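You operate a simulated robot arm through the tools that you are given. There is no shell and no other tool. Be economical: measure what you need, move in short steps, check, and stop when the job is done.

You are at the controls of a simulated robot arm. One attempt, no reset.

TASK
File the rolled drawing for the job on the screen in its tube and mark the tube IN.
Fine: its tube bears the same job code; put the tube's lid back on.

It is judged by the outcome, as a careful person would: the job done as asked, and still so three seconds after it is handed in. It fails if anything else is knocked over, pushed out of place, dropped, spilled or broken. Lids that push on must go on centred and level and be pressed home; caps that screw on are set level and turned clockwise until they are tight.

THE ROBOT
A 6-joint arm with a four-finger gripper on a trunk, on a base that drives. Base frame: it is fixed to the floor where the robot stands at the start and does not move with it; the origin is under the middle of the robot, x ahead of it, y to its left, z up; the surface under the hand at the start is at about z = 740. Units: mm, degrees, N and s.
With the tool pointing down near the work surface it reaches from about 160 to 660 mm from the robot's upright axis, wherever it stands. Its first joint turns from -166.0 to 166.0 degrees. Places, roughly: inside of the middle plan tube [500, -100, 800]; left tube marker [400, 100, 800]; middle tube marker [400, -100, 800]; plan tube [500, -100, 800]; right tube marker [400, -200, 800]; strip of table beside the tube rack [700, -300, 700]. Payload 3.43 kg.
Tool frame: the origin (TCP) lies between the finger pads and is the grasp point; the fingertips stand 30 mm ahead of it; z points along the fingers, y is the line along which they close. Largest opening 120 mm; the body of the gripper starts 85 mm behind the TCP.
Orientation is that of the tool frame in the base frame, as a unit quaternion [x, y, z, w]. With the fingers straight down and closing along the base's y, the tool's x points along the base's -x, its y along +y and its z along -z.

THE INTERFACE
- The arm moves only by the tool drive_tool. Its argument "series" is a list of rows, each a list of 2 entries, a list of its own where there are three numbers: the shift along the base's x, y, z in units of 25 mm (1.0 is 25 mm), then the turn, a rotation vector about the base's x, y, z in units of 8 degrees (1.0 is 8 degrees). In form: [[[dx, dy, dz], [ax, ay, az]], ...]. A call has 1 to 12 rows; each row shifts and turns the commanded pose from where the row before left it. "grip" is the finger opening in mm, from 0 to 120, set as the call begins (left out, the last holds). A call with a number of a shift or a turn outside -1 to 1 is refused whole. Rows are played at 5 a second. More than 50 mm and 8.6 degrees between two rows, or a gripper value outside its range, and nothing of the call is played. A pose out of reach is approached as far as the arm can. The call stops where the force on the tool passes 40 N (or 10 N more than at its start, if that is more) or the arm is blocked; 0.2 s more then pass. Each finger halts on what it meets, pressing with about 34 N; the grip force reading is that of the motor and also rises with nothing between the fingers. The clock runs only during rows and for 0.2 s after the last one: add rows that do not move to give the fingers time. It gives the time, the measured TCP pose, the force on the tool (base axes), the opening and the grip force at its end, in the units of the frame above (readings bear some noise), with the torque about the TCP (base axes, N m) and any sound that the robot's microphone picked up, and new pictures: "pictures" is both (left out), scene, wrist or none.
- Cameras (640 x 400 px; columns grow to the right, rows downward): "scene" is now at [48, 123, 1679]; the picture's right is [-0.24, -0.97, 0.00], its down [-0.81, 0.20, -0.56] and it looks along [0.54, -0.13, -0.83] (base axes); focal length 264 px, centre (320, 200). "wrist" rides on the gripper at [71, -17, -121] in the tool frame; the picture's right is [0.23, 0.97, 0.00], its down [-0.81, 0.19, -0.55] and it looks along [-0.54, 0.13, 0.83] (tool axes); focal length 275 px, centre (320, 200). There is no depth. A picture from a camera that has moved, and an enlarged one, comes with that camera's place and axes in the base frame and with its lens.
- raise_lower(by): slides the trunk up (or, below 0, down) by that many mm; the arm and the scene camera ride with it, the base frame stays. It gives what a move gives, with no picture.
- roll_base(legs): drives the robot by 1 to 6 legs, each [ahead, left, turn to the left] in mm, mm and degrees, along the robot's own axes; the way and the turn of a leg run together, so that a leg with both is an arc; at most 1500 mm and 180 degrees a leg. The arm and the cameras ride along, it lands a little off, and it stops where it bumps. It gives what a move gives, and a new picture of the scene camera.
- pan_tilt(pan, tilt): turns the head with the scene camera to pan (to the left, within 120 degrees either way) and tilt (down, from -29 to 69), counted from straight ahead of the robot. It gives what a move gives, and a new picture of the scene camera.
- inspect(camera, box): a new picture of the part [left, top, right, bottom] of that camera's present view, enlarged. It takes no simulated time.
- job_done(): hands the job in; it is judged then, once.

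Work in short steps. Places have to be worked out from the pictures, the camera data and where the tool is seen: move nearer, look again, correct. Check each grasp and each placing, and mend what went wrong. You have 120 turns and 260 pictures in all, those below and enlarged ones among them. Open the gripper and draw the arm clear of the work before you hand the job in, unless the task says otherwise; then end with one line.

The tools are called after "Emit:" as name(argument=value, ...) on one line, values as JSON. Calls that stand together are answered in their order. drive_tool: Moves the arm, as the interface text tells. Its arguments: {"type":"object","properties":{"series":{"type":"array","items":{"type":"array"}},"grip":{"type":"number"},"pictures":{"type":"string","enum":["both","scene","wrist","none"]}},"required":["series"]} The other tools are called the same way: raise_lower (by) slides the trunk up or down; roll_base (legs) drives the base; pan_tilt (pan, tilt) turns the head that bears the scene camera; inspect (camera, box) takes an enlarged picture of a part of a camera's view; job_done () hands the job in.

At the start:

```text
t: 0.0
position: [399.5, -208.6, 1324.0]
ee_rot: [-0.001, 1.0, -0.001, 0.0]
wrist_force: [0.5, 0.1, -0.7]
moment: [0.0, -0.02, 0.04]
opening: 120.1
grip_force: 0.0
trunk travel left (down, up): [-200.0, 240.0]
robot x, y, heading: [-1.3, 2.0, -0.1]
head pan, tilt: [-13.8, 56.1]
```

scene: 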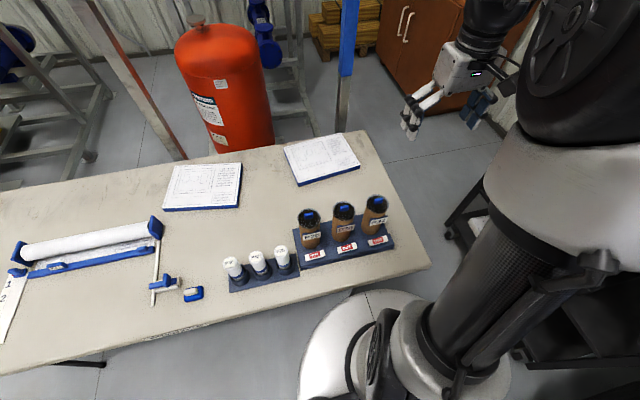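
wrist: 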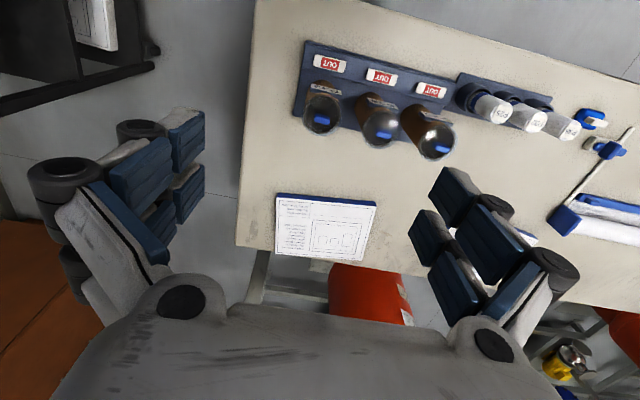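

The scene shows a rack with three tubes, OUT markers, three rolls in a stand and a screen somewhere. I'll enlarge the key parts first.

Emit:
inspect(camera="scene", box=[210, 180, 410, 305])

Emit:
inspect(camera="wrist", box=[290, 30, 610, 230])

Emit:
pan_tilt(pan=40, tilt=35)

```text
3.20 times, centred on (310, 242) of scene
camera zoom: at [48.0, 123.0, 1679.0], right [-0.24, -0.97, 0.0], down [-0.81, 0.2, -0.56], along [0.54, -0.13, -0.83], focal length 846 px, centre (352, 64)
```

zoom: 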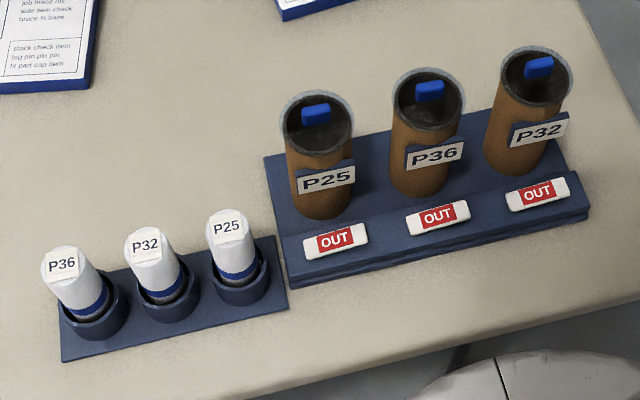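

```text
2.00 times, centred on (450, 130) of wrist
camera zoom: at [328.5, -225.5, 1444.6], right [-0.23, 0.97, 0.0], down [0.81, 0.19, 0.55], along [0.54, 0.13, -0.83], focal length 551 px, centre (60, 340)
```

zoom: 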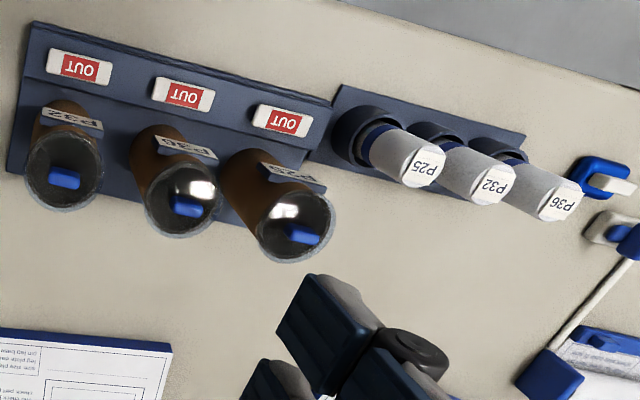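

```text
t: 1.2
position: [400.1, -208.6, 1323.5]
ee_rot: [-0.001, 1.0, 0.001, 0.001]
wrist_force: [-0.1, -0.6, -0.6]
moment: [0.0, -0.03, -0.01]
opening: 119.8
grip_force: 0.0
trunk travel left (down, up): [-200.0, 240.0]
robot x, y, heading: [0.8, -2.3, -0.2]
head pan, tilt: [40.0, 35.0]
camera scene: at [46.6, 196.4, 1708.7], right [0.64, -0.77, 0.0], down [-0.44, -0.37, -0.82], along [0.63, 0.53, -0.57], focal length 264 px, centre (320, 200)
```

scene: 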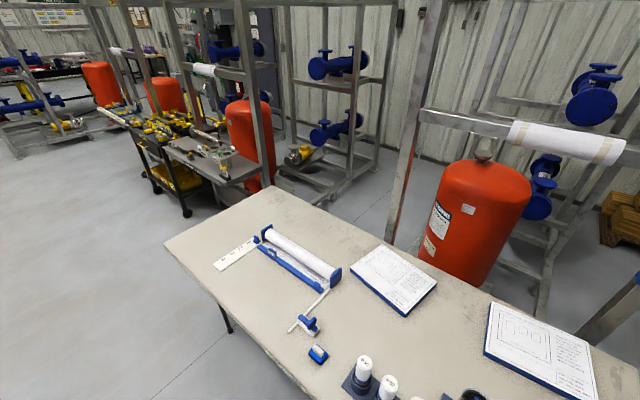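

No screen is visible on the left; I'll look elsewhere.

Emit:
pan_tilt(pan=-50, tilt=25)

Emit:
pan_tilt(pan=110, tilt=20)

Emit:
pan_tilt(pan=-115, tilt=20)

```text
t: 2.9
position: [400.6, -208.0, 1323.9]
ee_rot: [-0.001, 1.0, 0.0, 0.0]
wrist_force: [1.1, -0.4, -0.2]
moment: [-0.02, 0.0, 0.0]
opening: 120.0
grip_force: 0.1
trunk travel left (down, up): [-200.0, 240.0]
robot x, y, heading: [3.1, 3.4, -0.3]
head pan, tilt: [-50.0, 25.0]
camera scene: at [38.4, 69.4, 1724.5], right [-0.77, -0.64, 0.0], down [-0.27, 0.32, -0.91], along [0.58, -0.69, -0.42], focal length 264 px, centre (320, 200)
```

scene: 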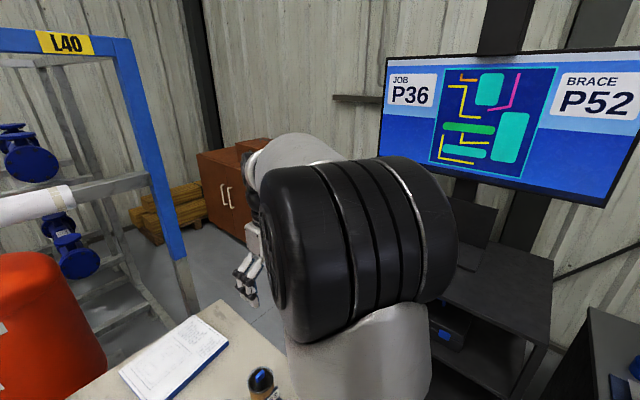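

```text
t: 5.3
position: [400.3, -208.1, 1324.0]
ee_rot: [-0.001, 1.0, -0.001, 0.0]
wrist_force: [0.4, 0.6, -0.7]
moment: [0.0, 0.01, 0.01]
opening: 120.1
grip_force: 0.1
trunk travel left (down, up): [-200.0, 240.0]
robot x, y, heading: [0.4, 1.0, -0.1]
head pan, tilt: [110.0, 20.0]
camera scene: at [-52.7, 227.4, 1732.6], right [0.94, 0.34, 0.0], down [0.12, -0.32, -0.94], along [-0.32, 0.88, -0.34], focal length 264 px, centre (320, 200)
```

scene: 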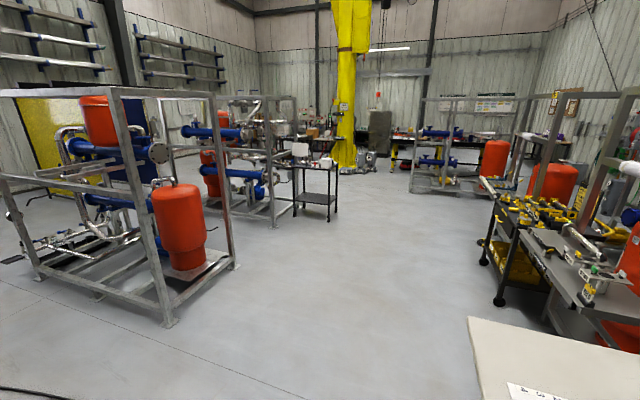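

```text
t: 8.6
position: [399.9, -207.9, 1323.7]
ee_rot: [-0.001, 1.0, 0.0, 0.001]
wrist_force: [-0.1, -0.5, 0.5]
moment: [0.02, 0.0, 0.04]
opening: 119.8
grip_force: 0.0
trunk travel left (down, up): [-200.0, 240.0]
robot x, y, heading: [-1.6, -1.1, -0.1]
head pan, tilt: [-115.0, 20.0]
camera scene: at [-60.2, 55.5, 1732.6], right [-0.91, 0.42, 0.0], down [0.14, 0.31, -0.94], along [-0.4, -0.85, -0.34], focal length 264 px, centre (320, 200)
```

scene: 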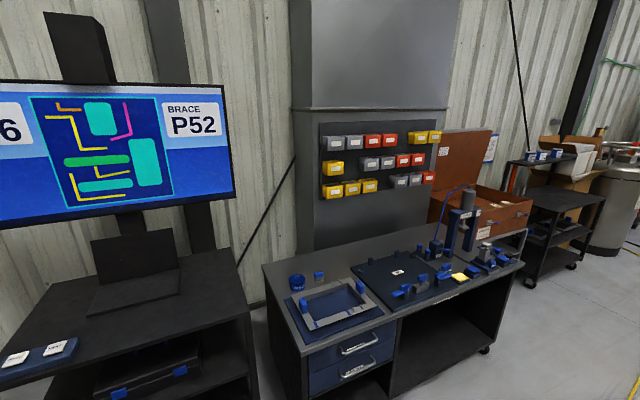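

The job is P36: leftmost roll, middle tube. Now the details of the tube lids and markers.

Emit:
pan_tilt(pan=-10, tilt=60)

Emit:
inspect(camera="scene", box=[290, 150, 410, 225])

Emit:
inspect(camera="wrist", box=[290, 40, 450, 140])

```text
t: 10.4
position: [400.6, -208.6, 1324.3]
ee_rot: [-0.002, 1.0, 0.0, -0.001]
wrist_force: [-1.0, -0.2, 0.1]
moment: [0.0, 0.0, -0.04]
opening: 120.1
grip_force: 0.0
trunk travel left (down, up): [-200.0, 240.0]
robot x, y, heading: [-1.0, -1.3, -0.2]
head pan, tilt: [-10.0, 60.0]
camera scene: at [44.7, 128.2, 1674.4], right [-0.17, -0.98, 0.0], down [-0.85, 0.15, -0.5], along [0.49, -0.09, -0.87], focal length 264 px, centre (320, 200)
```

scene: 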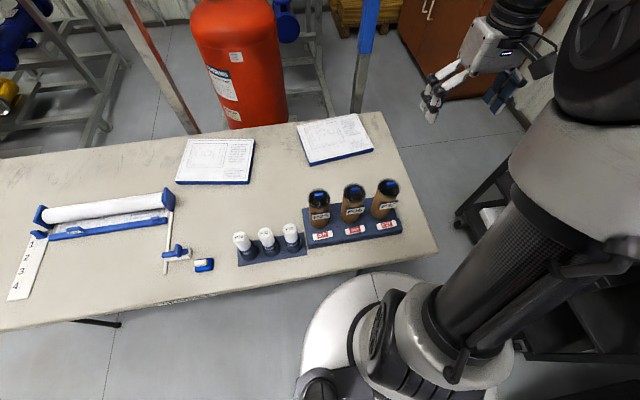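

```text
5.33 times, centred on (350, 188) of scene
camera zoom: at [44.7, 128.2, 1674.4], right [-0.17, -0.98, 0.0], down [-0.85, 0.15, -0.5], along [0.49, -0.09, -0.87], focal length 1410 px, centre (160, 267)
```

zoom: 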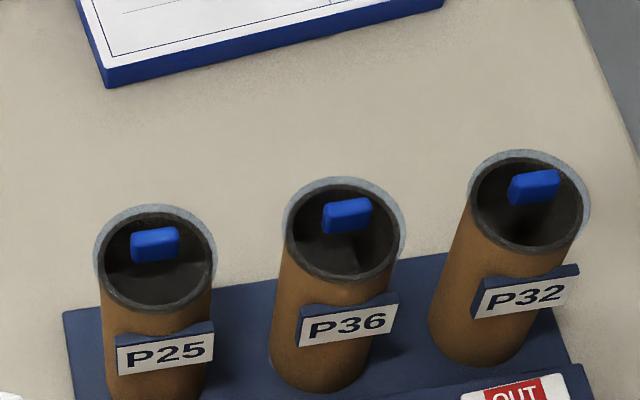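

```text
4.00 times, centred on (370, 90) of wrist
camera zoom: at [328.5, -225.5, 1444.6], right [-0.23, 0.97, 0.0], down [0.81, 0.19, 0.55], along [0.54, 0.13, -0.83], focal length 1101 px, centre (120, 640)
```

zoom: 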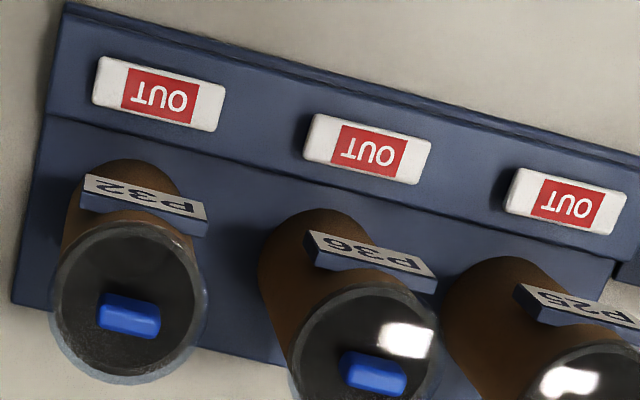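

Triangulating the two views: P36 lid knob near (481,-64,936), P36 roll top near (401,326,893). I'll bring the wrist camera closer for a better look.

Emit:
drive_tool(series=[[[0, 1, -1], [0, 0, 0]], [[0, 1, -1], [0, 0, 0]], [[0, 1, -1], [0, 0, 0]], [[0, 1, -1], [0, 0, 0]], [[0, 1, -1], [0, 0, 0]], [[0, 1, -1], [0, 0, 0]], [[0, 0, -1], [0, 0, 0]], [[0, 0, -1], [0, 0, 0]]])

Emit:
inspect(camera="wrist", box=[160, 0, 480, 200])

```text
t: 12.2
position: [401.4, -56.6, 1123.6]
ee_rot: [0.0, 1.0, -0.001, 0.0]
wrist_force: [0.6, 0.4, -0.1]
moment: [0.0, -0.01, -0.03]
opening: 119.8
grip_force: 0.0
trunk travel left (down, up): [-200.0, 240.0]
robot x, y, heading: [2.4, -3.4, -0.0]
head pan, tilt: [-10.0, 60.0]
camera scene: at [45.4, 128.5, 1674.4], right [-0.17, -0.98, 0.0], down [-0.85, 0.15, -0.5], along [0.49, -0.09, -0.87], focal length 264 px, centre (320, 200)
camera wrist: at [329.4, -73.8, 1243.9], right [-0.23, 0.97, 0.0], down [0.81, 0.19, 0.55], along [0.54, 0.13, -0.83], focal length 275 px, centre (320, 200)
```

scene: 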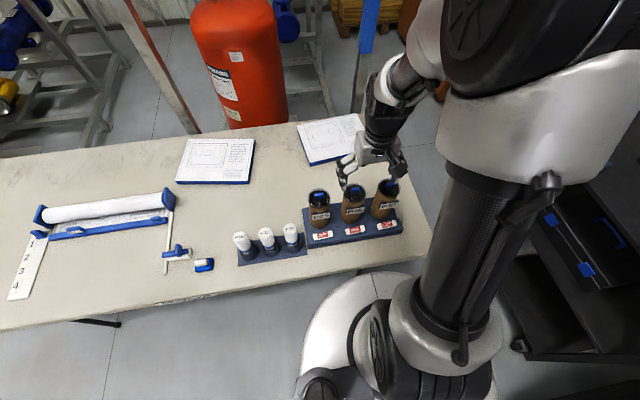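
wrist: 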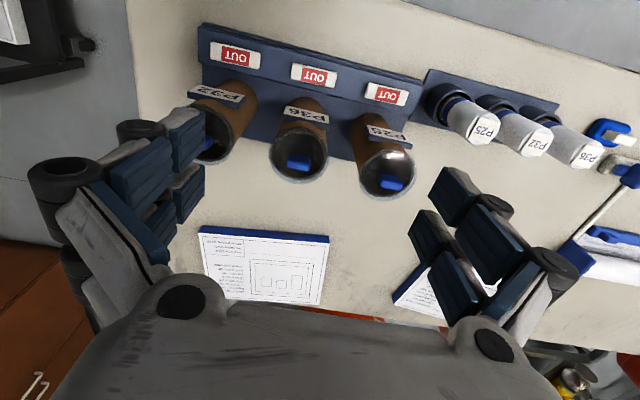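

```text
2.00 times, centred on (320, 100) of wrist
camera zoom: at [329.4, -73.8, 1243.9], right [-0.23, 0.97, 0.0], down [0.81, 0.19, 0.55], along [0.54, 0.13, -0.83], focal length 551 px, centre (320, 400)
```

zoom: 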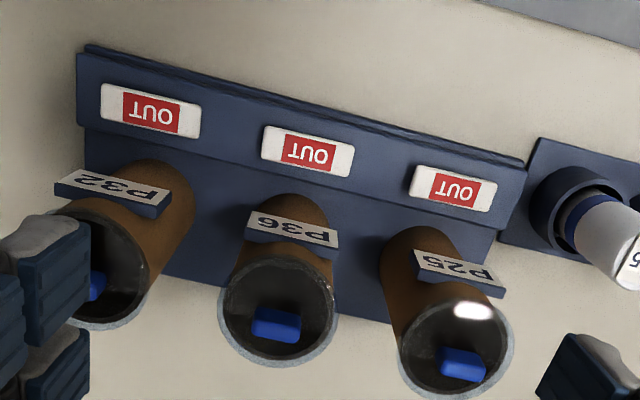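

Rack is aligned with the base axes (markers at x≈409; y≈-190,-63,63). I'll lower in front of the middle marker to see how it works.

Emit:
drive_tool(series=[[[-1, -0.5, -0.5], [0, 0, 0]], [[-1, 0, -1], [0, 0, 0]], [[-0.4, 0, -1], [0, 0, 0]], [[0, 0, -1], [0, 0, 0]], [[0, 0, -1], [0, 0, 0]], [[0, 0, -1], [0, 0, 0]], [[0, 0, -1], [0, 0, 0]], [[0, 0, -1], [0, 0, 0]], [[0, 0, -1], [0, 0, 0]], [[0, 0, -1], [0, 0, 0]]])

Emit:
inspect(camera="wrist", box=[200, 100, 440, 250])

```text
t: 14.4
position: [340.6, -68.6, 886.4]
ee_rot: [-0.001, 1.0, 0.0, 0.0]
wrist_force: [1.2, -0.3, 0.2]
moment: [-0.03, 0.03, -0.01]
opening: 119.9
grip_force: 0.0
trunk travel left (down, up): [-200.0, 240.0]
robot x, y, heading: [0.2, 2.3, -0.1]
head pan, tilt: [-10.0, 60.0]
camera scene: at [45.2, 128.3, 1674.4], right [-0.17, -0.98, 0.0], down [-0.85, 0.15, -0.5], along [0.49, -0.09, -0.87], focal length 264 px, centre (320, 200)
camera wrist: at [270.1, -85.3, 1007.0], right [-0.23, 0.97, 0.0], down [0.81, 0.19, 0.55], along [0.54, 0.13, -0.83], focal length 275 px, centre (320, 200)
```

scene: 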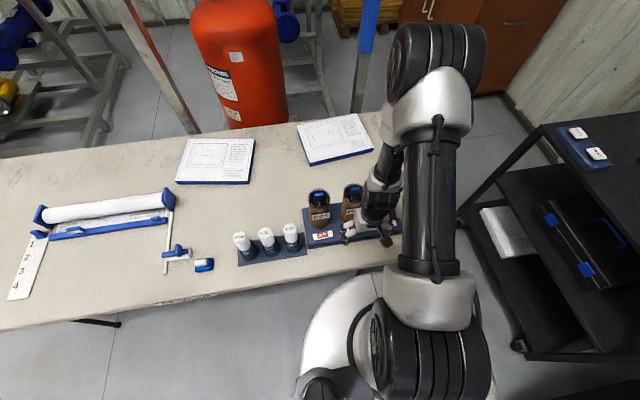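
wrist: 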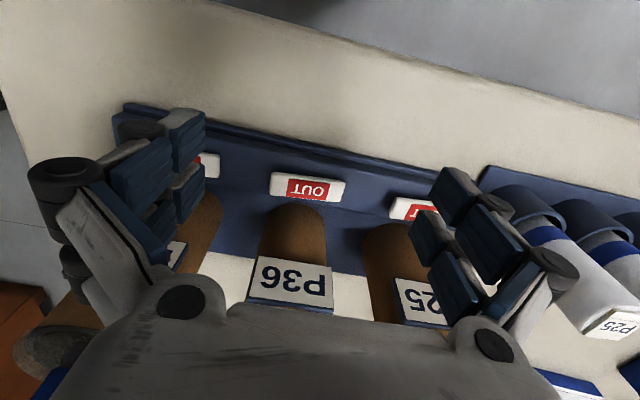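

```text
2.67 times, centred on (320, 175) of wrist
camera zoom: at [270.1, -85.3, 1007.0], right [-0.23, 0.97, 0.0], down [0.81, 0.19, 0.55], along [0.54, 0.13, -0.83], focal length 734 px, centre (320, 267)
```

zoom: 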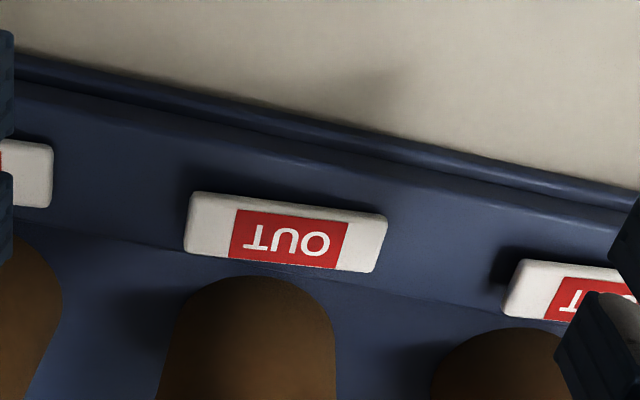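

Marker ≈(405,-65,781), about 70 mm wide, seemingly standing proud of the rack. I'll view it at a flatter angle.

Emit:
drive_tool(series=[[[-1, 0, 0], [0, 0, 0]], [[-1, 0, -0.5], [0, 0, 0]], [[-1, 0, -1], [0, 0, 0]], [[-0.6, 0, -1], [0, 0, 0]], [[0, 0, -0.5], [0, 0, 0]]], pictures="none")

Emit:
inspect(camera="wrist", box=[200, 0, 440, 150])

```text
t: 15.6
position: [249.7, -70.0, 811.8]
ee_rot: [-0.001, 1.0, 0.0, 0.0]
wrist_force: [0.7, 1.0, 0.1]
moment: [-0.01, 0.02, -0.01]
opening: 119.9
grip_force: 0.1
trunk travel left (down, up): [-200.0, 240.0]
robot x, y, heading: [-3.1, 2.5, -0.3]
head pan, tilt: [-10.0, 60.0]
```

```text
2.67 times, centred on (320, 75) of wrist
camera zoom: at [178.7, -87.7, 932.3], right [-0.23, 0.97, 0.0], down [0.81, 0.19, 0.55], along [0.54, 0.13, -0.83], focal length 734 px, centre (320, 533)
```

zoom: 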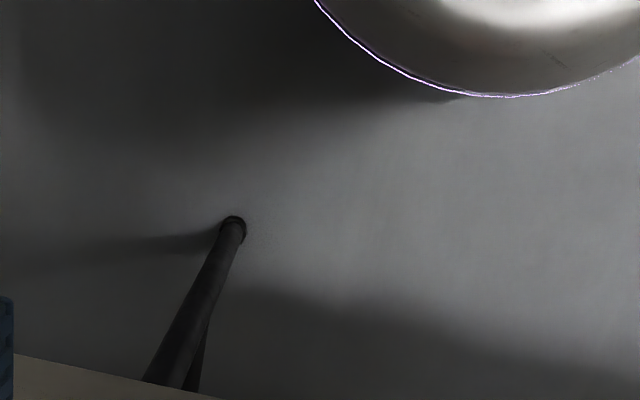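

That view is blocked by geometry (image top is the robot side). I'll use the scene camera with the arm clear to one side instead.

Emit:
drive_tool(series=[[[0, -1, 1], [0, 0, 0]], [[0, -1, 1], [0, 0, 0]], [[0, -1, 1], [0, 0, 0]], [[0, -1, 1], [0, 0, 0]], [[0, -1, 1], [0, 0, 0]], [[0, -1, 1], [0, 0, 0]], [[0, -1, 1], [0, 0, 0]], [[0, -1, 1], [0, 0, 0]]], pictures="none")

Emit:
raise_lower(by=-200)

Emit:
pan_tilt(pan=-20, tilt=55)

```text
t: 17.4
position: [250.5, -271.5, 1013.8]
ee_rot: [-0.001, 1.0, 0.001, 0.001]
wrist_force: [-0.3, -0.6, -0.2]
moment: [-0.03, -0.05, 0.03]
opening: 120.2
grip_force: 0.0
trunk travel left (down, up): [-200.0, 240.0]
robot x, y, heading: [-0.4, 1.4, -0.1]
head pan, tilt: [-10.0, 60.0]
```

```text
t: 19.6
position: [250.6, -270.6, 813.0]
ee_rot: [0.0, 1.0, 0.0, 0.0]
wrist_force: [-1.0, -0.2, 0.5]
moment: [-0.05, -0.01, -0.04]
opening: 119.9
grip_force: 0.0
trunk travel left (down, up): [0.0, 440.0]
robot x, y, heading: [-2.8, -1.2, -0.0]
head pan, tilt: [-10.0, 60.0]
```

```text
t: 20.3
position: [251.9, -271.2, 812.2]
ee_rot: [0.0, 1.0, 0.0, 0.0]
wrist_force: [-0.5, -0.1, 0.2]
moment: [0.02, -0.03, 0.01]
opening: 119.9
grip_force: 0.2
trunk travel left (down, up): [0.0, 440.0]
robot x, y, heading: [0.8, 1.8, 0.0]
head pan, tilt: [-20.0, 55.0]
camera scene: at [46.9, 115.3, 1480.5], right [-0.34, -0.94, 0.0], down [-0.77, 0.28, -0.57], along [0.54, -0.2, -0.82], focal length 264 px, centre (320, 200)
```

scene: 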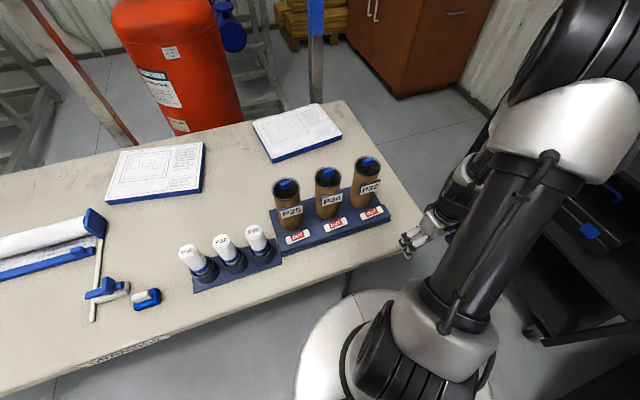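

Emit:
inspect(camera="scene", box=[270, 180, 398, 260])

Emit:
inspect(camera="scene", box=[170, 215, 298, 295])

```text
5.00 times, centred on (334, 220) of scene
camera zoom: at [46.9, 115.3, 1480.5], right [-0.34, -0.94, 0.0], down [-0.77, 0.28, -0.57], along [0.54, -0.2, -0.82], focal length 1322 px, centre (250, 100)
```

zoom: 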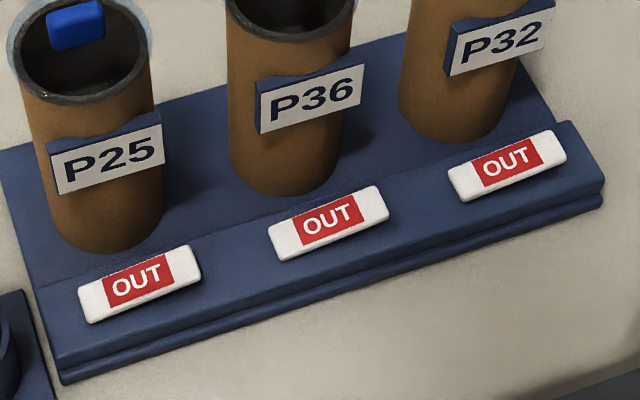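

```text
5.00 times, centred on (234, 255) of scene
camera zoom: at [46.9, 115.3, 1480.5], right [-0.34, -0.94, 0.0], down [-0.77, 0.28, -0.57], along [0.54, -0.2, -0.82], focal length 1322 px, centre (750, -75)
```

zoom: 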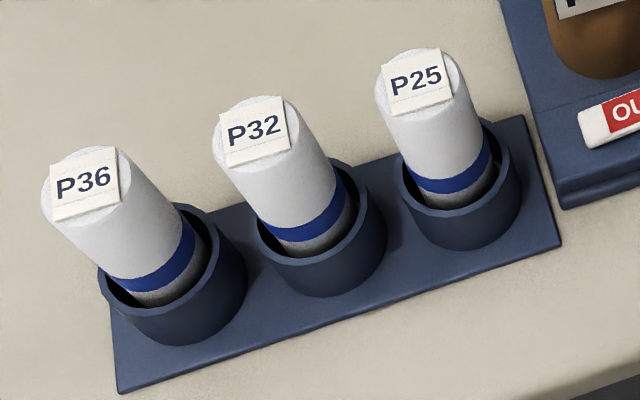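

The markers appear tilted like rockers. I'll pitch the wrist forward 30° to get a flat close view of the marker's edge.

Emit:
drive_tool(series=[[[0, 0, 0.5], [0, -1, 0]], [[0, 0, 0.3], [0, -1, 0]], [[0, 0, 0], [0, -1, 0]], [[0, 1, 0], [0, -0.75, 0]], [[0, 1, 0], [0, 0, 0]], [[0.5, 1, 0], [0, 0, 0]], [[0.5, 1, 0], [0, 0, 0]], [[0.5, 1, -0.2], [0, 0, 0]], [[0.5, 1, -0.2], [0, 0, 0]], [[0.3, 1, 0], [0, 0, 0]], [[0, 0.7, 0], [0, 0, 0]]], pictures="none")

Emit:
inspect(camera="wrist", box=[0, 0, 640, 400])

Emit:
inspect(camera="wrist", box=[240, 125, 400, 225])

```text
t: 22.7
position: [362.6, -144.3, 833.8]
ee_rot: [-0.001, 0.972, 0.008, 0.233]
wrist_force: [0.4, -0.5, -0.3]
moment: [-0.01, -0.02, -0.03]
opening: 120.1
grip_force: 0.1
out of reach, approached as far as the arm can: row 2, 5, 6, 7, 8, 9, 10, 11
trunk travel left (down, up): [0.0, 440.0]
robot x, y, heading: [-2.8, -1.0, 0.1]
head pan, tilt: [-20.0, 55.0]
```

```text
1.00 times, centred on (320, 200) of wrist (not enlarged: the box is as wide or as high as the picture)
camera zoom: at [244.2, -162.1, 909.2], right [-0.21, 0.97, -0.09], down [0.47, 0.18, 0.86], along [0.86, 0.14, -0.5], focal length 275 px, centre (320, 200)
```

zoom: 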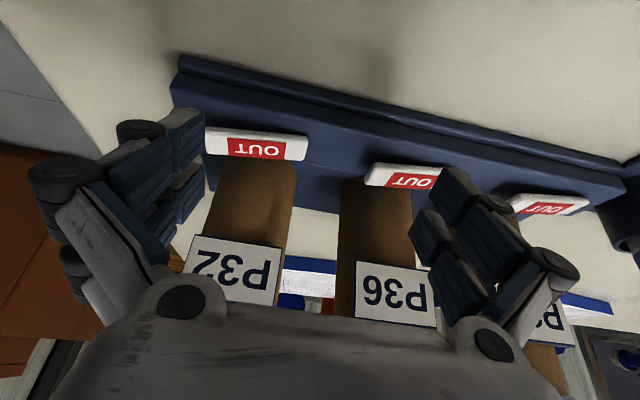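

```text
4.00 times, centred on (320, 175) of wrist
camera zoom: at [244.2, -162.1, 909.2], right [-0.21, 0.97, -0.09], down [0.47, 0.18, 0.86], along [0.86, 0.14, -0.5], focal length 1101 px, centre (320, 300)
```

zoom: 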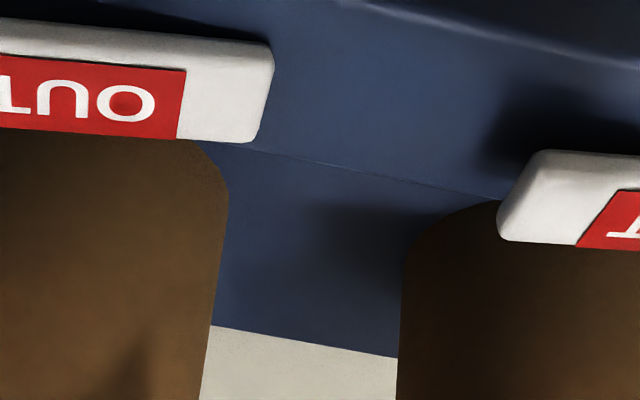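

The arm lacked reach with the trunk low; I'll raise it back, then move to the right end and look along +y at the markers' ends.

Emit:
raise_lower(by=200)

Emit:
drive_tool(series=[[[0, 0, 0], [0, 1, 0]], [[0, 0, 0], [0, 1, 0]], [[0, 0, 0], [0, 1, 0]], [[0, 0, 0], [0, 0.5, 0]]], pictures="none")

```text
t: 24.8
position: [362.4, -144.4, 1034.8]
ee_rot: [-0.001, 0.973, 0.008, 0.233]
wrist_force: [0.2, -0.1, -0.2]
moment: [0.01, 0.02, -0.01]
opening: 119.8
grip_force: 0.0
trunk travel left (down, up): [-200.0, 240.0]
robot x, y, heading: [0.6, 2.3, -0.1]
head pan, tilt: [-20.0, 55.0]
```

```text
t: 25.8
position: [363.6, -129.9, 1033.8]
ee_rot: [-0.003, 0.994, 0.036, 0.098]
wrist_force: [-0.4, -0.9, -0.5]
moment: [-0.03, 0.02, 0.02]
opening: 119.8
grip_force: 0.1
out of reach, approached as far as the arm can: row 2, 3
trunk travel left (down, up): [-200.0, 240.0]
robot x, y, heading: [0.0, 3.0, -0.1]
head pan, tilt: [-20.0, 55.0]
```

Emit:
drive_tool(series=[[[0, 0, 1], [0, 0.25, 0]], [[0, -1, 1], [0, 0, 0]], [[0, -1, 0], [0, 0, 0]], [[0, 0, 0], [0, 0, 0]]], pictures="none")

```text
t: 26.8
position: [364.8, -182.5, 1082.7]
ee_rot: [-0.001, 0.998, 0.033, 0.06]
wrist_force: [-0.1, -0.3, 0.6]
moment: [0.0, -0.01, 0.0]
opening: 119.7
grip_force: 0.0
trunk travel left (down, up): [-200.0, 240.0]
robot x, y, heading: [1.1, 0.9, -0.0]
head pan, tilt: [-20.0, 55.0]
```

Correct the residual tilt, then yaw 90° while moving right.

Emit:
drive_tool(series=[[[0, -0.5, 0], [-0.47, 0.86, 0]], [[0.2, -0.5, 0], [0, 0, 1]], [[0.2, -0.5, 0], [0, 0, 1]], [[0.2, -0.5, 0], [0, 0, 1]], [[0.2, -0.5, 0], [0, 0, 1]], [[0.2, -0.5, 0], [0, 0, 1]], [[0.2, -0.5, 0], [0, 0, 1]], [[0.2, -0.5, 0], [0, 0, 1]], [[0.2, -0.5, 0], [0, 0, 1]], [[0.2, -0.5, 0], [0, 0, 1]], [[0, 0, 0], [0, 0, 1]], [[0, 0, 0], [0, 0, 1]]], pictures="none")

Emit:
drive_tool(series=[[[0, 0, -1], [1, 0, 0]], [[0, 0, -1], [1, 0, 0]], [[0, 0, -1], [1, 0, 0]], [[0, 0, -1], [0.5, 0, 0]], [[0, 0, -1], [0, 0, 0]], [[0, 0, -1], [0, 0, 0]], [[0, 0, -1], [0, 0, 0]], [[0, 0, -1], [0, 0, 0]], [[0, 0, -1], [0, 0, 0]], [[0, 0, -1], [0, 0, 0]]], pictures="wrist")

```text
t: 29.4
position: [410.1, -307.3, 1083.5]
ee_rot: [-0.697, 0.717, 0.0, 0.0]
wrist_force: [-0.6, -1.0, 0.0]
moment: [0.0, 0.0, 0.0]
opening: 120.3
grip_force: 0.1
trunk travel left (down, up): [-200.0, 240.0]
robot x, y, heading: [-1.7, -1.1, -0.2]
head pan, tilt: [-20.0, 55.0]
```

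```text
t: 31.6
position: [410.5, -307.6, 833.0]
ee_rot: [-0.674, 0.697, 0.173, 0.17]
wrist_force: [1.1, -0.4, 1.1]
moment: [-0.02, 0.02, 0.0]
opening: 120.0
grip_force: 0.1
trunk travel left (down, up): [-200.0, 240.0]
robot x, y, heading: [-2.3, 2.0, -0.3]
head pan, tilt: [-20.0, 55.0]
camera wrist: at [424.2, -427.7, 905.8], right [-0.98, -0.18, -0.09], down [-0.17, 0.46, 0.87], along [-0.11, 0.87, -0.48], focal length 275 px, centre (320, 200)
```

wrist: 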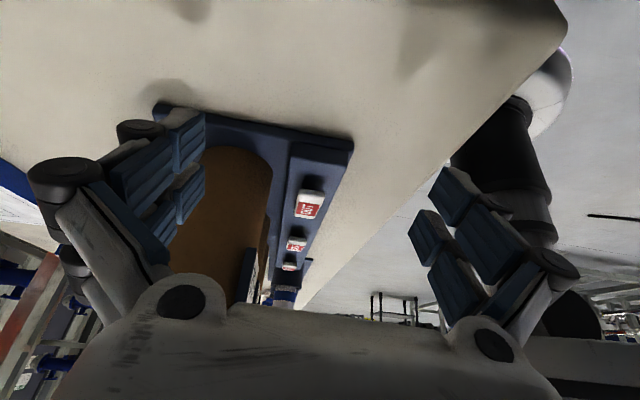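

Emit:
inspect(camera="wrist", box=[240, 150, 368, 230])

```text
5.00 times, centred on (304, 190) of wrist
camera zoom: at [424.2, -427.7, 905.8], right [-0.98, -0.18, -0.09], down [-0.17, 0.46, 0.87], along [-0.11, 0.87, -0.48], focal length 1376 px, centre (400, 250)
```

zoom: 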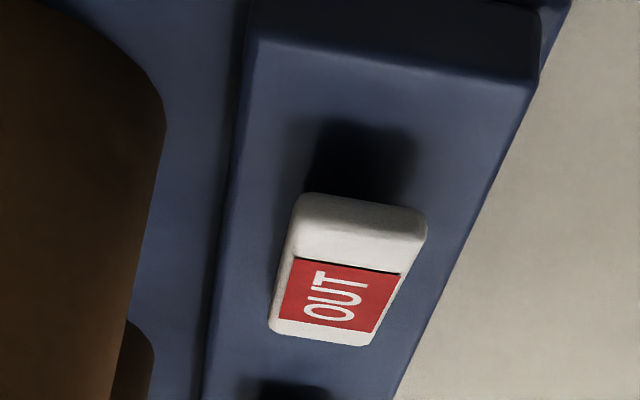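

The marker is a slab with a thin raised label; I need to know if it hovers on an axle. Tilt further for a nearly horizontal view.

Emit:
drive_tool(series=[[[0, 0, 0], [0.9, 0, 0]], [[0, 0, 0], [0.9, 0, 0]], [[0, 0, -0.3], [0.7, 0, 0]], [[0, 0, -0.4], [0, 0, 0]]], pictures="none")

Emit:
inspect(camera="wrist", box=[220, 160, 380, 260])

```text
t: 32.6
position: [399.7, -298.9, 822.6]
ee_rot: [-0.636, 0.656, 0.293, 0.283]
wrist_force: [0.0, 0.5, 0.6]
moment: [-0.02, 0.01, 0.02]
opening: 119.8
grip_force: 0.0
out of reach, approached as far as the arm can: row 3
trunk travel left (down, up): [-200.0, 240.0]
robot x, y, heading: [1.6, -1.7, -0.2]
head pan, tilt: [-20.0, 55.0]
```

```text
4.00 times, centred on (300, 210) of wrist
camera zoom: at [414.5, -436.0, 849.5], right [-0.98, -0.13, -0.15], down [-0.17, 0.13, 0.98], along [-0.11, 0.98, -0.15], focal length 1101 px, centre (400, 160)
```

zoom: 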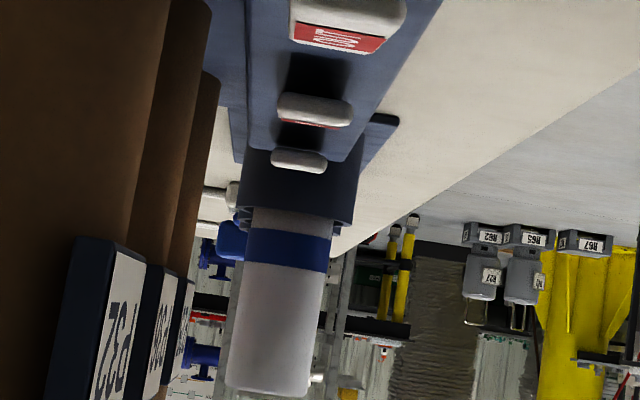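

Emit:
inspect(camera="wrist", box=[276, 150, 340, 190])

Emit:
inspect(camera="wrist", box=[276, 180, 324, 210])

```text
10.00 times, centred on (308, 170) of wrist
camera zoom: at [414.5, -436.0, 849.5], right [-0.98, -0.13, -0.15], down [-0.17, 0.13, 0.98], along [-0.11, 0.98, -0.15], focal length 2753 px, centre (440, 500)
```

zoom: 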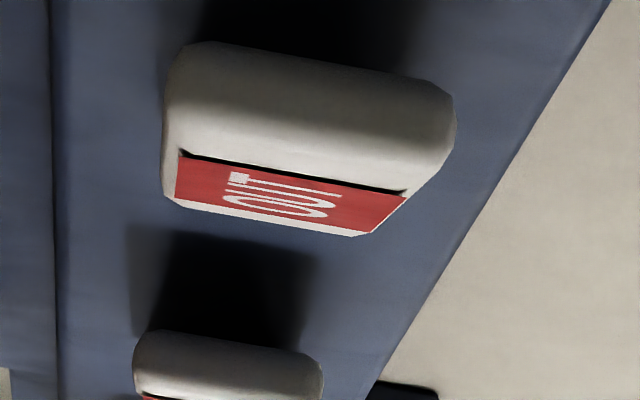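

```text
13.33 times, centred on (300, 195) of wrist
camera zoom: at [414.5, -436.0, 849.5], right [-0.98, -0.13, -0.15], down [-0.17, 0.13, 0.98], along [-0.11, 0.98, -0.15], focal length 3670 px, centre (587, 267)
```

zoom: 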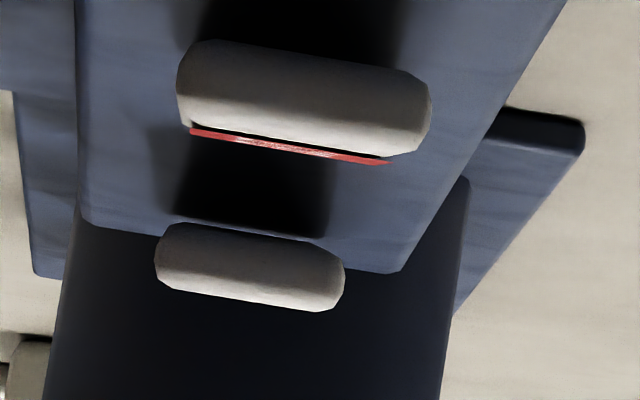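

The marker is a rounded slab (~72×28×12 mm); I'll learn how it moves later by gently gripping it. First the lid: return the tool to vertical (closing along x) and rise.

Emit:
drive_tool(series=[[[0, 0, 1], [-1, 0, 0]], [[0, 0, 1], [-1, 0, 0]], [[0, 0, 1], [-1, 0, 0]], [[0, 0, 1], [-1, 0, 0]], [[0, 0, 1], [-1, 0, 0]], [[0, 0, 1], [-1, 0, 0]], [[0, 0, 1], [0, 0, 0]], [[0, 0, 1], [0, 0, 0]]], pictures="none")

```text
t: 34.4
position: [400.5, -297.6, 1023.2]
ee_rot: [-0.695, 0.719, 0.0, 0.0]
wrist_force: [0.6, -0.4, -0.2]
moment: [0.02, 0.01, 0.0]
opening: 120.3
grip_force: 0.1
trunk travel left (down, up): [-200.0, 240.0]
robot x, y, heading: [0.8, -5.5, 0.1]
head pan, tilt: [-20.0, 55.0]
```

Emit:
drive_tool(series=[[[0.5, 0, 1], [0, 0, 0.24]], [[0.7, 1, 1], [0, 0, 0]], [[0.7, 1, 0.3], [0, 0, 0]], [[0.7, 1, 0], [0, 0, 0]], [[0.6, 1, 0], [0, 0, 0]], [[0, 1, 0], [0, 0, 0]], [[0, 0.9, 0], [0, 0, 0]]], pictures="wrist")

Emit:
inspect(camera="wrist", box=[240, 150, 400, 250])

```text
t: 36.0
position: [479.7, -149.9, 1079.3]
ee_rot: [-0.707, 0.707, 0.0, 0.0]
wrist_force: [0.7, 0.2, 0.8]
moment: [-0.04, 0.03, 0.03]
opening: 119.9
grip_force: 0.0
trunk travel left (down, up): [-200.0, 240.0]
robot x, y, heading: [1.7, -1.0, -0.0]
head pan, tilt: [-20.0, 55.0]
camera wrist: at [495.3, -221.5, 1200.1], right [-0.97, -0.23, 0.0], down [-0.19, 0.81, 0.55], along [-0.13, 0.54, -0.83], focal length 275 px, centre (320, 200)
```

wrist: 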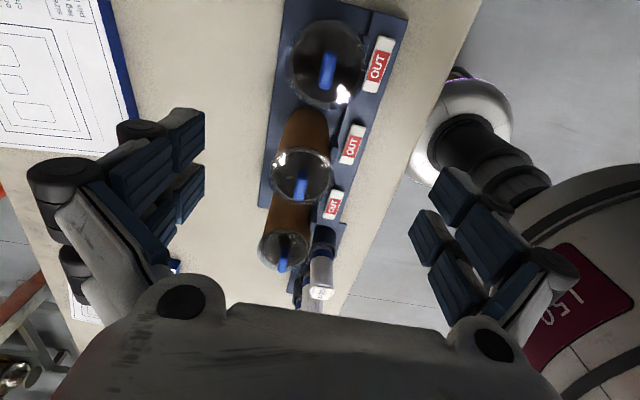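

```text
4.00 times, centred on (320, 200) of wrist
camera zoom: at [495.3, -221.5, 1200.1], right [-0.97, -0.23, 0.0], down [-0.19, 0.81, 0.55], along [-0.13, 0.54, -0.83], focal length 1101 px, centre (320, 200)
```

zoom: 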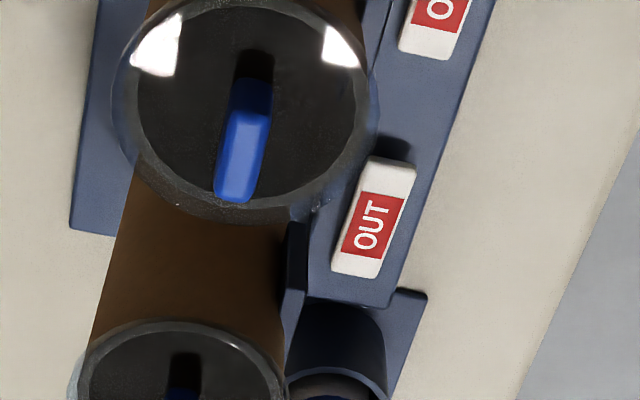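

Lid knob centre ≈(479,-60), fin along y, ~13 mm thick, top ≈938. Move over it with a smaller opening and verify.

Emit:
drive_tool(series=[[[0, 1, 0], [0, 0, 0]], [[0, 1, -0.5], [0, 0, 0]], [[0, 1, -1], [0, 0, 0]], [[0, 0.56, -1], [0, 0, 0]]], grip=50, pictures="both")

Emit:
inspect(camera="scene", box=[260, 120, 420, 220])

```text
t: 37.0
position: [479.3, -61.9, 1016.2]
ee_rot: [-0.707, 0.707, 0.0, -0.001]
wrist_force: [1.0, -0.9, 0.3]
moment: [-0.02, 0.0, -0.01]
opening: 50.3
grip_force: 0.1
trunk travel left (down, up): [-200.0, 240.0]
robot x, y, heading: [0.3, 1.2, -0.1]
head pan, tilt: [-20.0, 55.0]
camera scene: at [47.4, 115.2, 1680.4], right [-0.34, -0.94, 0.0], down [-0.77, 0.28, -0.57], along [0.54, -0.2, -0.82], focal length 264 px, centre (320, 200)
camera wrist: at [494.7, -133.6, 1136.1], right [-0.97, -0.23, 0.0], down [-0.19, 0.81, 0.55], along [-0.13, 0.54, -0.83], focal length 275 px, centre (320, 200)
```

scene: 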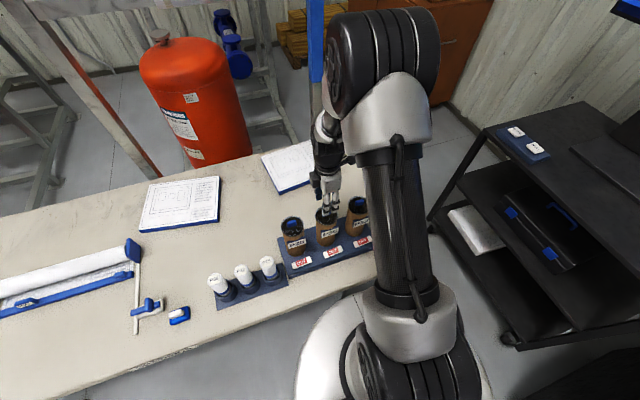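
wrist: 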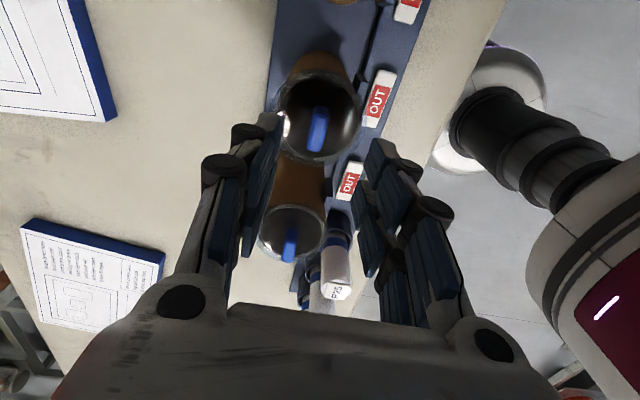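

```text
4.00 times, centred on (340, 170) of scene
camera zoom: at [47.4, 115.2, 1680.4], right [-0.34, -0.94, 0.0], down [-0.77, 0.28, -0.57], along [0.54, -0.2, -0.82], focal length 1058 px, centre (240, 320)
```

zoom: 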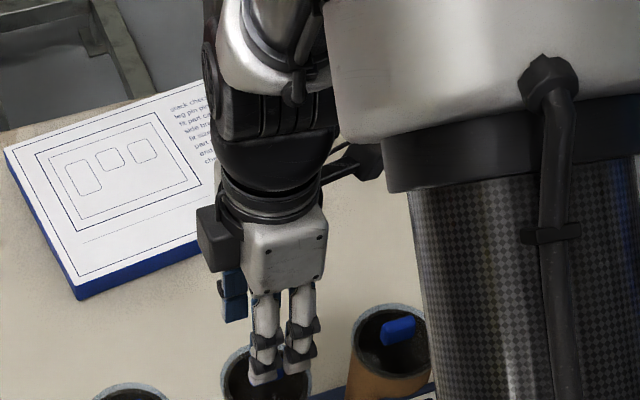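

P36 lid (first in view) handle is at ≈(479,-64). Lower in stages.

Emit:
drive_tool(series=[[[0, -0.08, -0.5], [0, 0, 0]], [[0, 0, -0.5], [0, 0, 0]], [[0, 0, -0.5], [0, 0, 0]], [[0, 0, -0.5], [0, 0, 0]]], pictures="wrist")

Emit:
inspect(camera="wrist", box=[220, 40, 420, 165])

Emit:
inspect(camera="scene", box=[280, 170, 380, 232])

```text
t: 38.0
position: [478.4, -63.1, 965.3]
ee_rot: [0.708, -0.706, 0.0, 0.0]
wrist_force: [-1.2, 0.5, -0.1]
moment: [0.0, -0.05, -0.02]
opening: 50.0
grip_force: 0.1
trunk travel left (down, up): [-200.0, 240.0]
robot x, y, heading: [-0.1, 1.5, 0.1]
head pan, tilt: [-20.0, 55.0]
camera wrist: at [496.0, -134.8, 1086.6], right [-0.97, -0.23, 0.0], down [-0.19, 0.81, 0.55], along [-0.13, 0.54, -0.83], focal length 275 px, centre (320, 200)
```

wrist: 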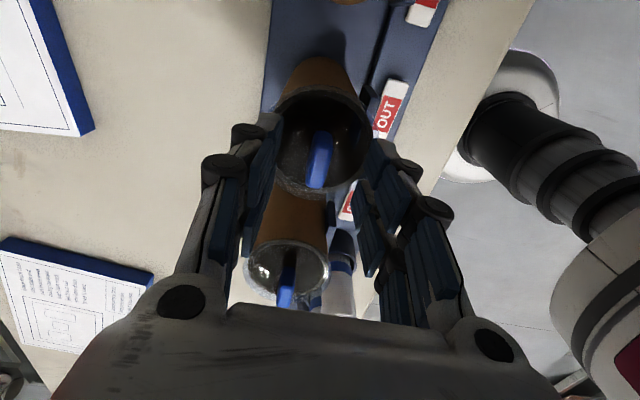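

```text
3.20 times, centred on (320, 102) of wrist
camera zoom: at [496.0, -134.8, 1086.6], right [-0.97, -0.23, 0.0], down [-0.19, 0.81, 0.55], along [-0.13, 0.54, -0.83], focal length 881 px, centre (320, 512)
```

zoom: 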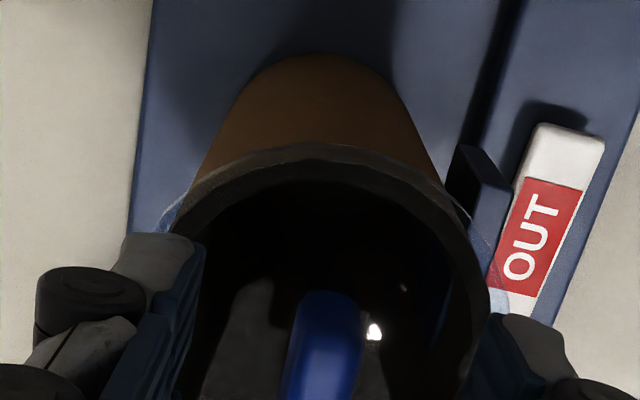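

```text
6.40 times, centred on (330, 201) of scene
camera zoom: at [47.1, 115.2, 1680.5], right [-0.34, -0.94, 0.0], down [-0.77, 0.28, -0.57], along [0.54, -0.2, -0.82], focal length 1692 px, centre (256, 194)
```

zoom: 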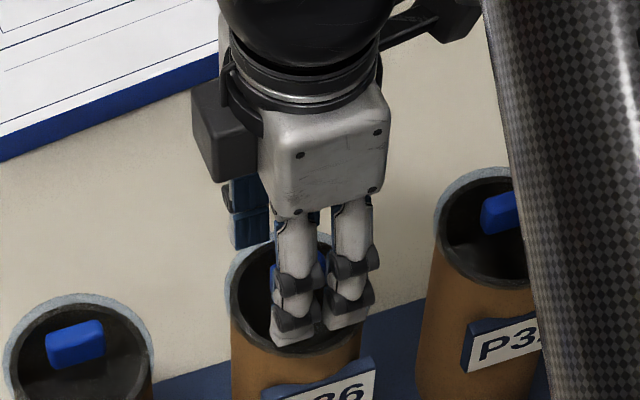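

Fingers straddle the handle; lower 8 mm more and close.

Emit:
drive_tool(series=[[[0, 0, -0.16], [0, 0, 0]], [[0, 0, -0.16], [0, 0, 0]], [[0, 0, 0], [0, 0, 0]]], pictures="none")

Emit:
drive_tool(series=[[[0, 0, 0], [0, 0, 0]], [[0, 0, 0], [0, 0, 0]], [[0, 0, 0], [0, 0, 0]], [[0, 0, 0], [0, 0, 0]]], grip=0, pictures="wrist")

```text
t: 38.8
position: [478.6, -63.8, 957.7]
ee_rot: [0.708, -0.706, 0.001, 0.0]
wrist_force: [0.0, 0.9, 0.2]
moment: [0.0, -0.01, 0.01]
opening: 49.9
grip_force: 0.0
trunk travel left (down, up): [-200.0, 240.0]
robot x, y, heading: [2.0, -1.4, -0.1]
head pan, tilt: [-20.0, 55.0]
```

```text
t: 39.8
position: [479.0, -62.8, 958.5]
ee_rot: [-0.707, 0.707, -0.001, 0.0]
wrist_force: [0.5, 0.2, -0.4]
moment: [0.01, -0.02, 0.0]
opening: 11.4
grip_force: 34.1
trunk travel left (down, up): [-200.0, 240.0]
robot x, y, heading: [0.6, 0.8, 0.3]
head pan, tilt: [-20.0, 55.0]
heard: snap
camera wrist: at [495.4, -134.2, 1079.1], right [-0.97, -0.23, 0.0], down [-0.19, 0.81, 0.55], along [-0.13, 0.54, -0.83], focal length 275 px, centre (320, 200)
```

wrist: 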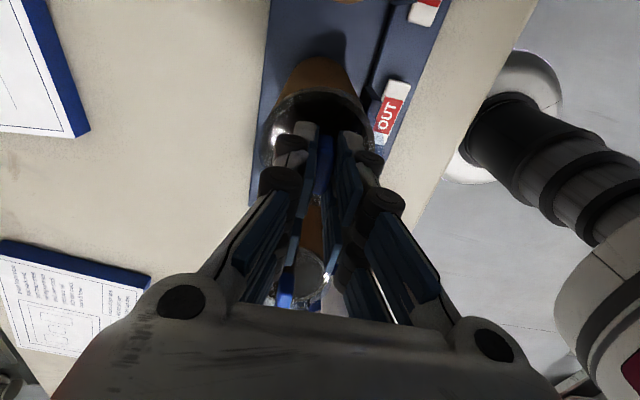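

Gripped at 11.4 mm; a snap was heard, possibly the lid unseating. Lift slowly.

Emit:
drive_tool(series=[[[0, 0, 0.2], [0, 0, 0]], [[0, 0, 0.3], [0, 0, 0]], [[0, 0, 0.5], [0, 0, 0]], [[0, 0, 1], [0, 0, 0]], [[0, 0, 1], [0, 0, 0]]], pictures="both")

Emit:
inspect(camera="wrist", box=[220, 40, 420, 165])

Emit:
inspect(camera="scene", box=[280, 160, 380, 222])

```text
t: 41.0
position: [477.2, -62.1, 1035.7]
ee_rot: [0.707, -0.707, 0.0, 0.0]
wrist_force: [1.1, 0.2, -0.4]
moment: [0.01, -0.03, -0.01]
opening: 10.9
grip_force: 34.0
trunk travel left (down, up): [-200.0, 240.0]
robot x, y, heading: [-1.0, -0.6, 0.3]
head pan, tilt: [-20.0, 55.0]
camera scene: at [46.3, 115.4, 1680.5], right [-0.34, -0.94, 0.0], down [-0.77, 0.28, -0.57], along [0.54, -0.2, -0.82], focal length 264 px, centre (320, 200)
camera wrist: at [493.7, -134.1, 1155.3], right [-0.97, -0.23, 0.0], down [-0.19, 0.81, 0.55], along [-0.13, 0.54, -0.83], focal length 275 px, centre (320, 200)
```

scene: 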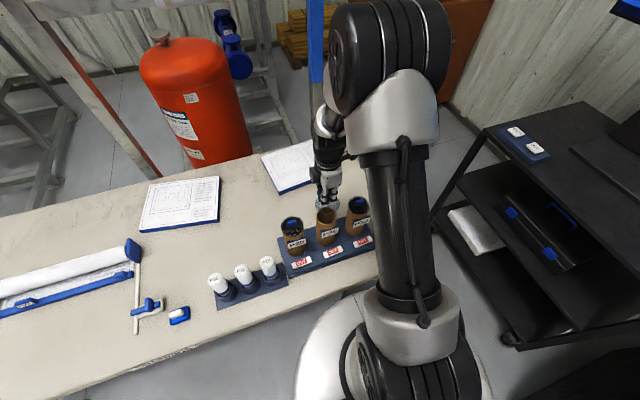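
wrist: 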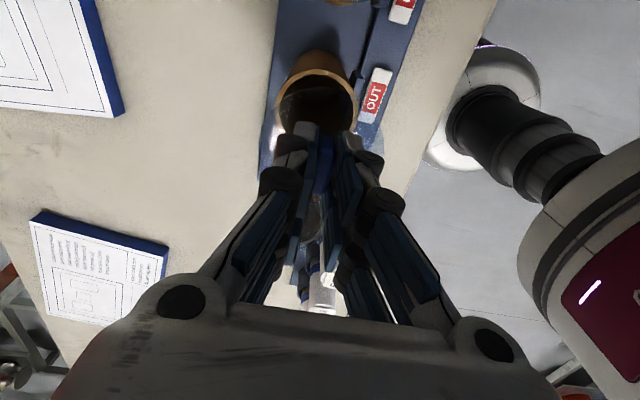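

```text
3.20 times, centred on (320, 102) of wrist
camera zoom: at [493.7, -134.1, 1155.3], right [-0.97, -0.23, 0.0], down [-0.19, 0.81, 0.55], along [-0.13, 0.54, -0.83], focal length 881 px, centre (320, 512)
```

zoom: 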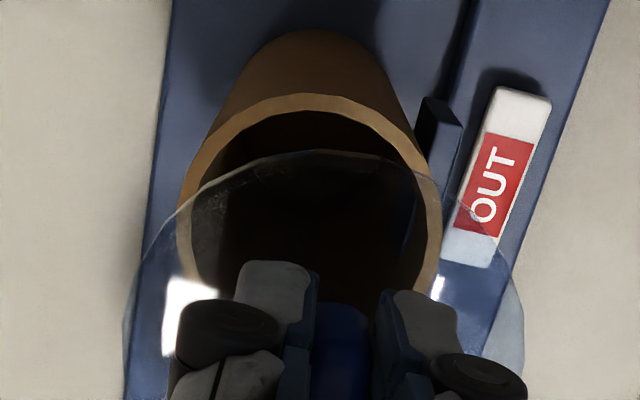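

```text
6.40 times, centred on (330, 191) of scene
camera zoom: at [46.3, 115.4, 1680.5], right [-0.34, -0.94, 0.0], down [-0.77, 0.28, -0.57], along [0.54, -0.2, -0.82], focal length 1692 px, centre (256, 258)
```

zoom: 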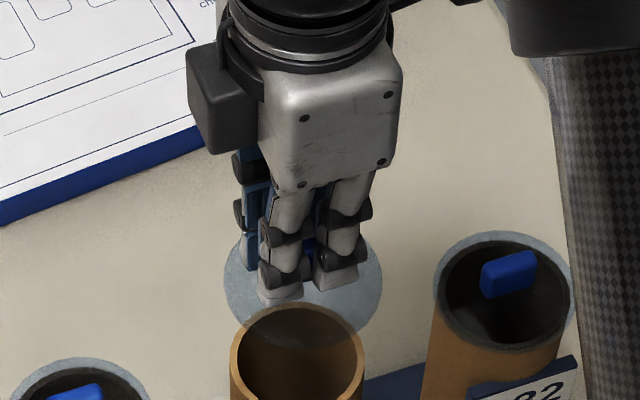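

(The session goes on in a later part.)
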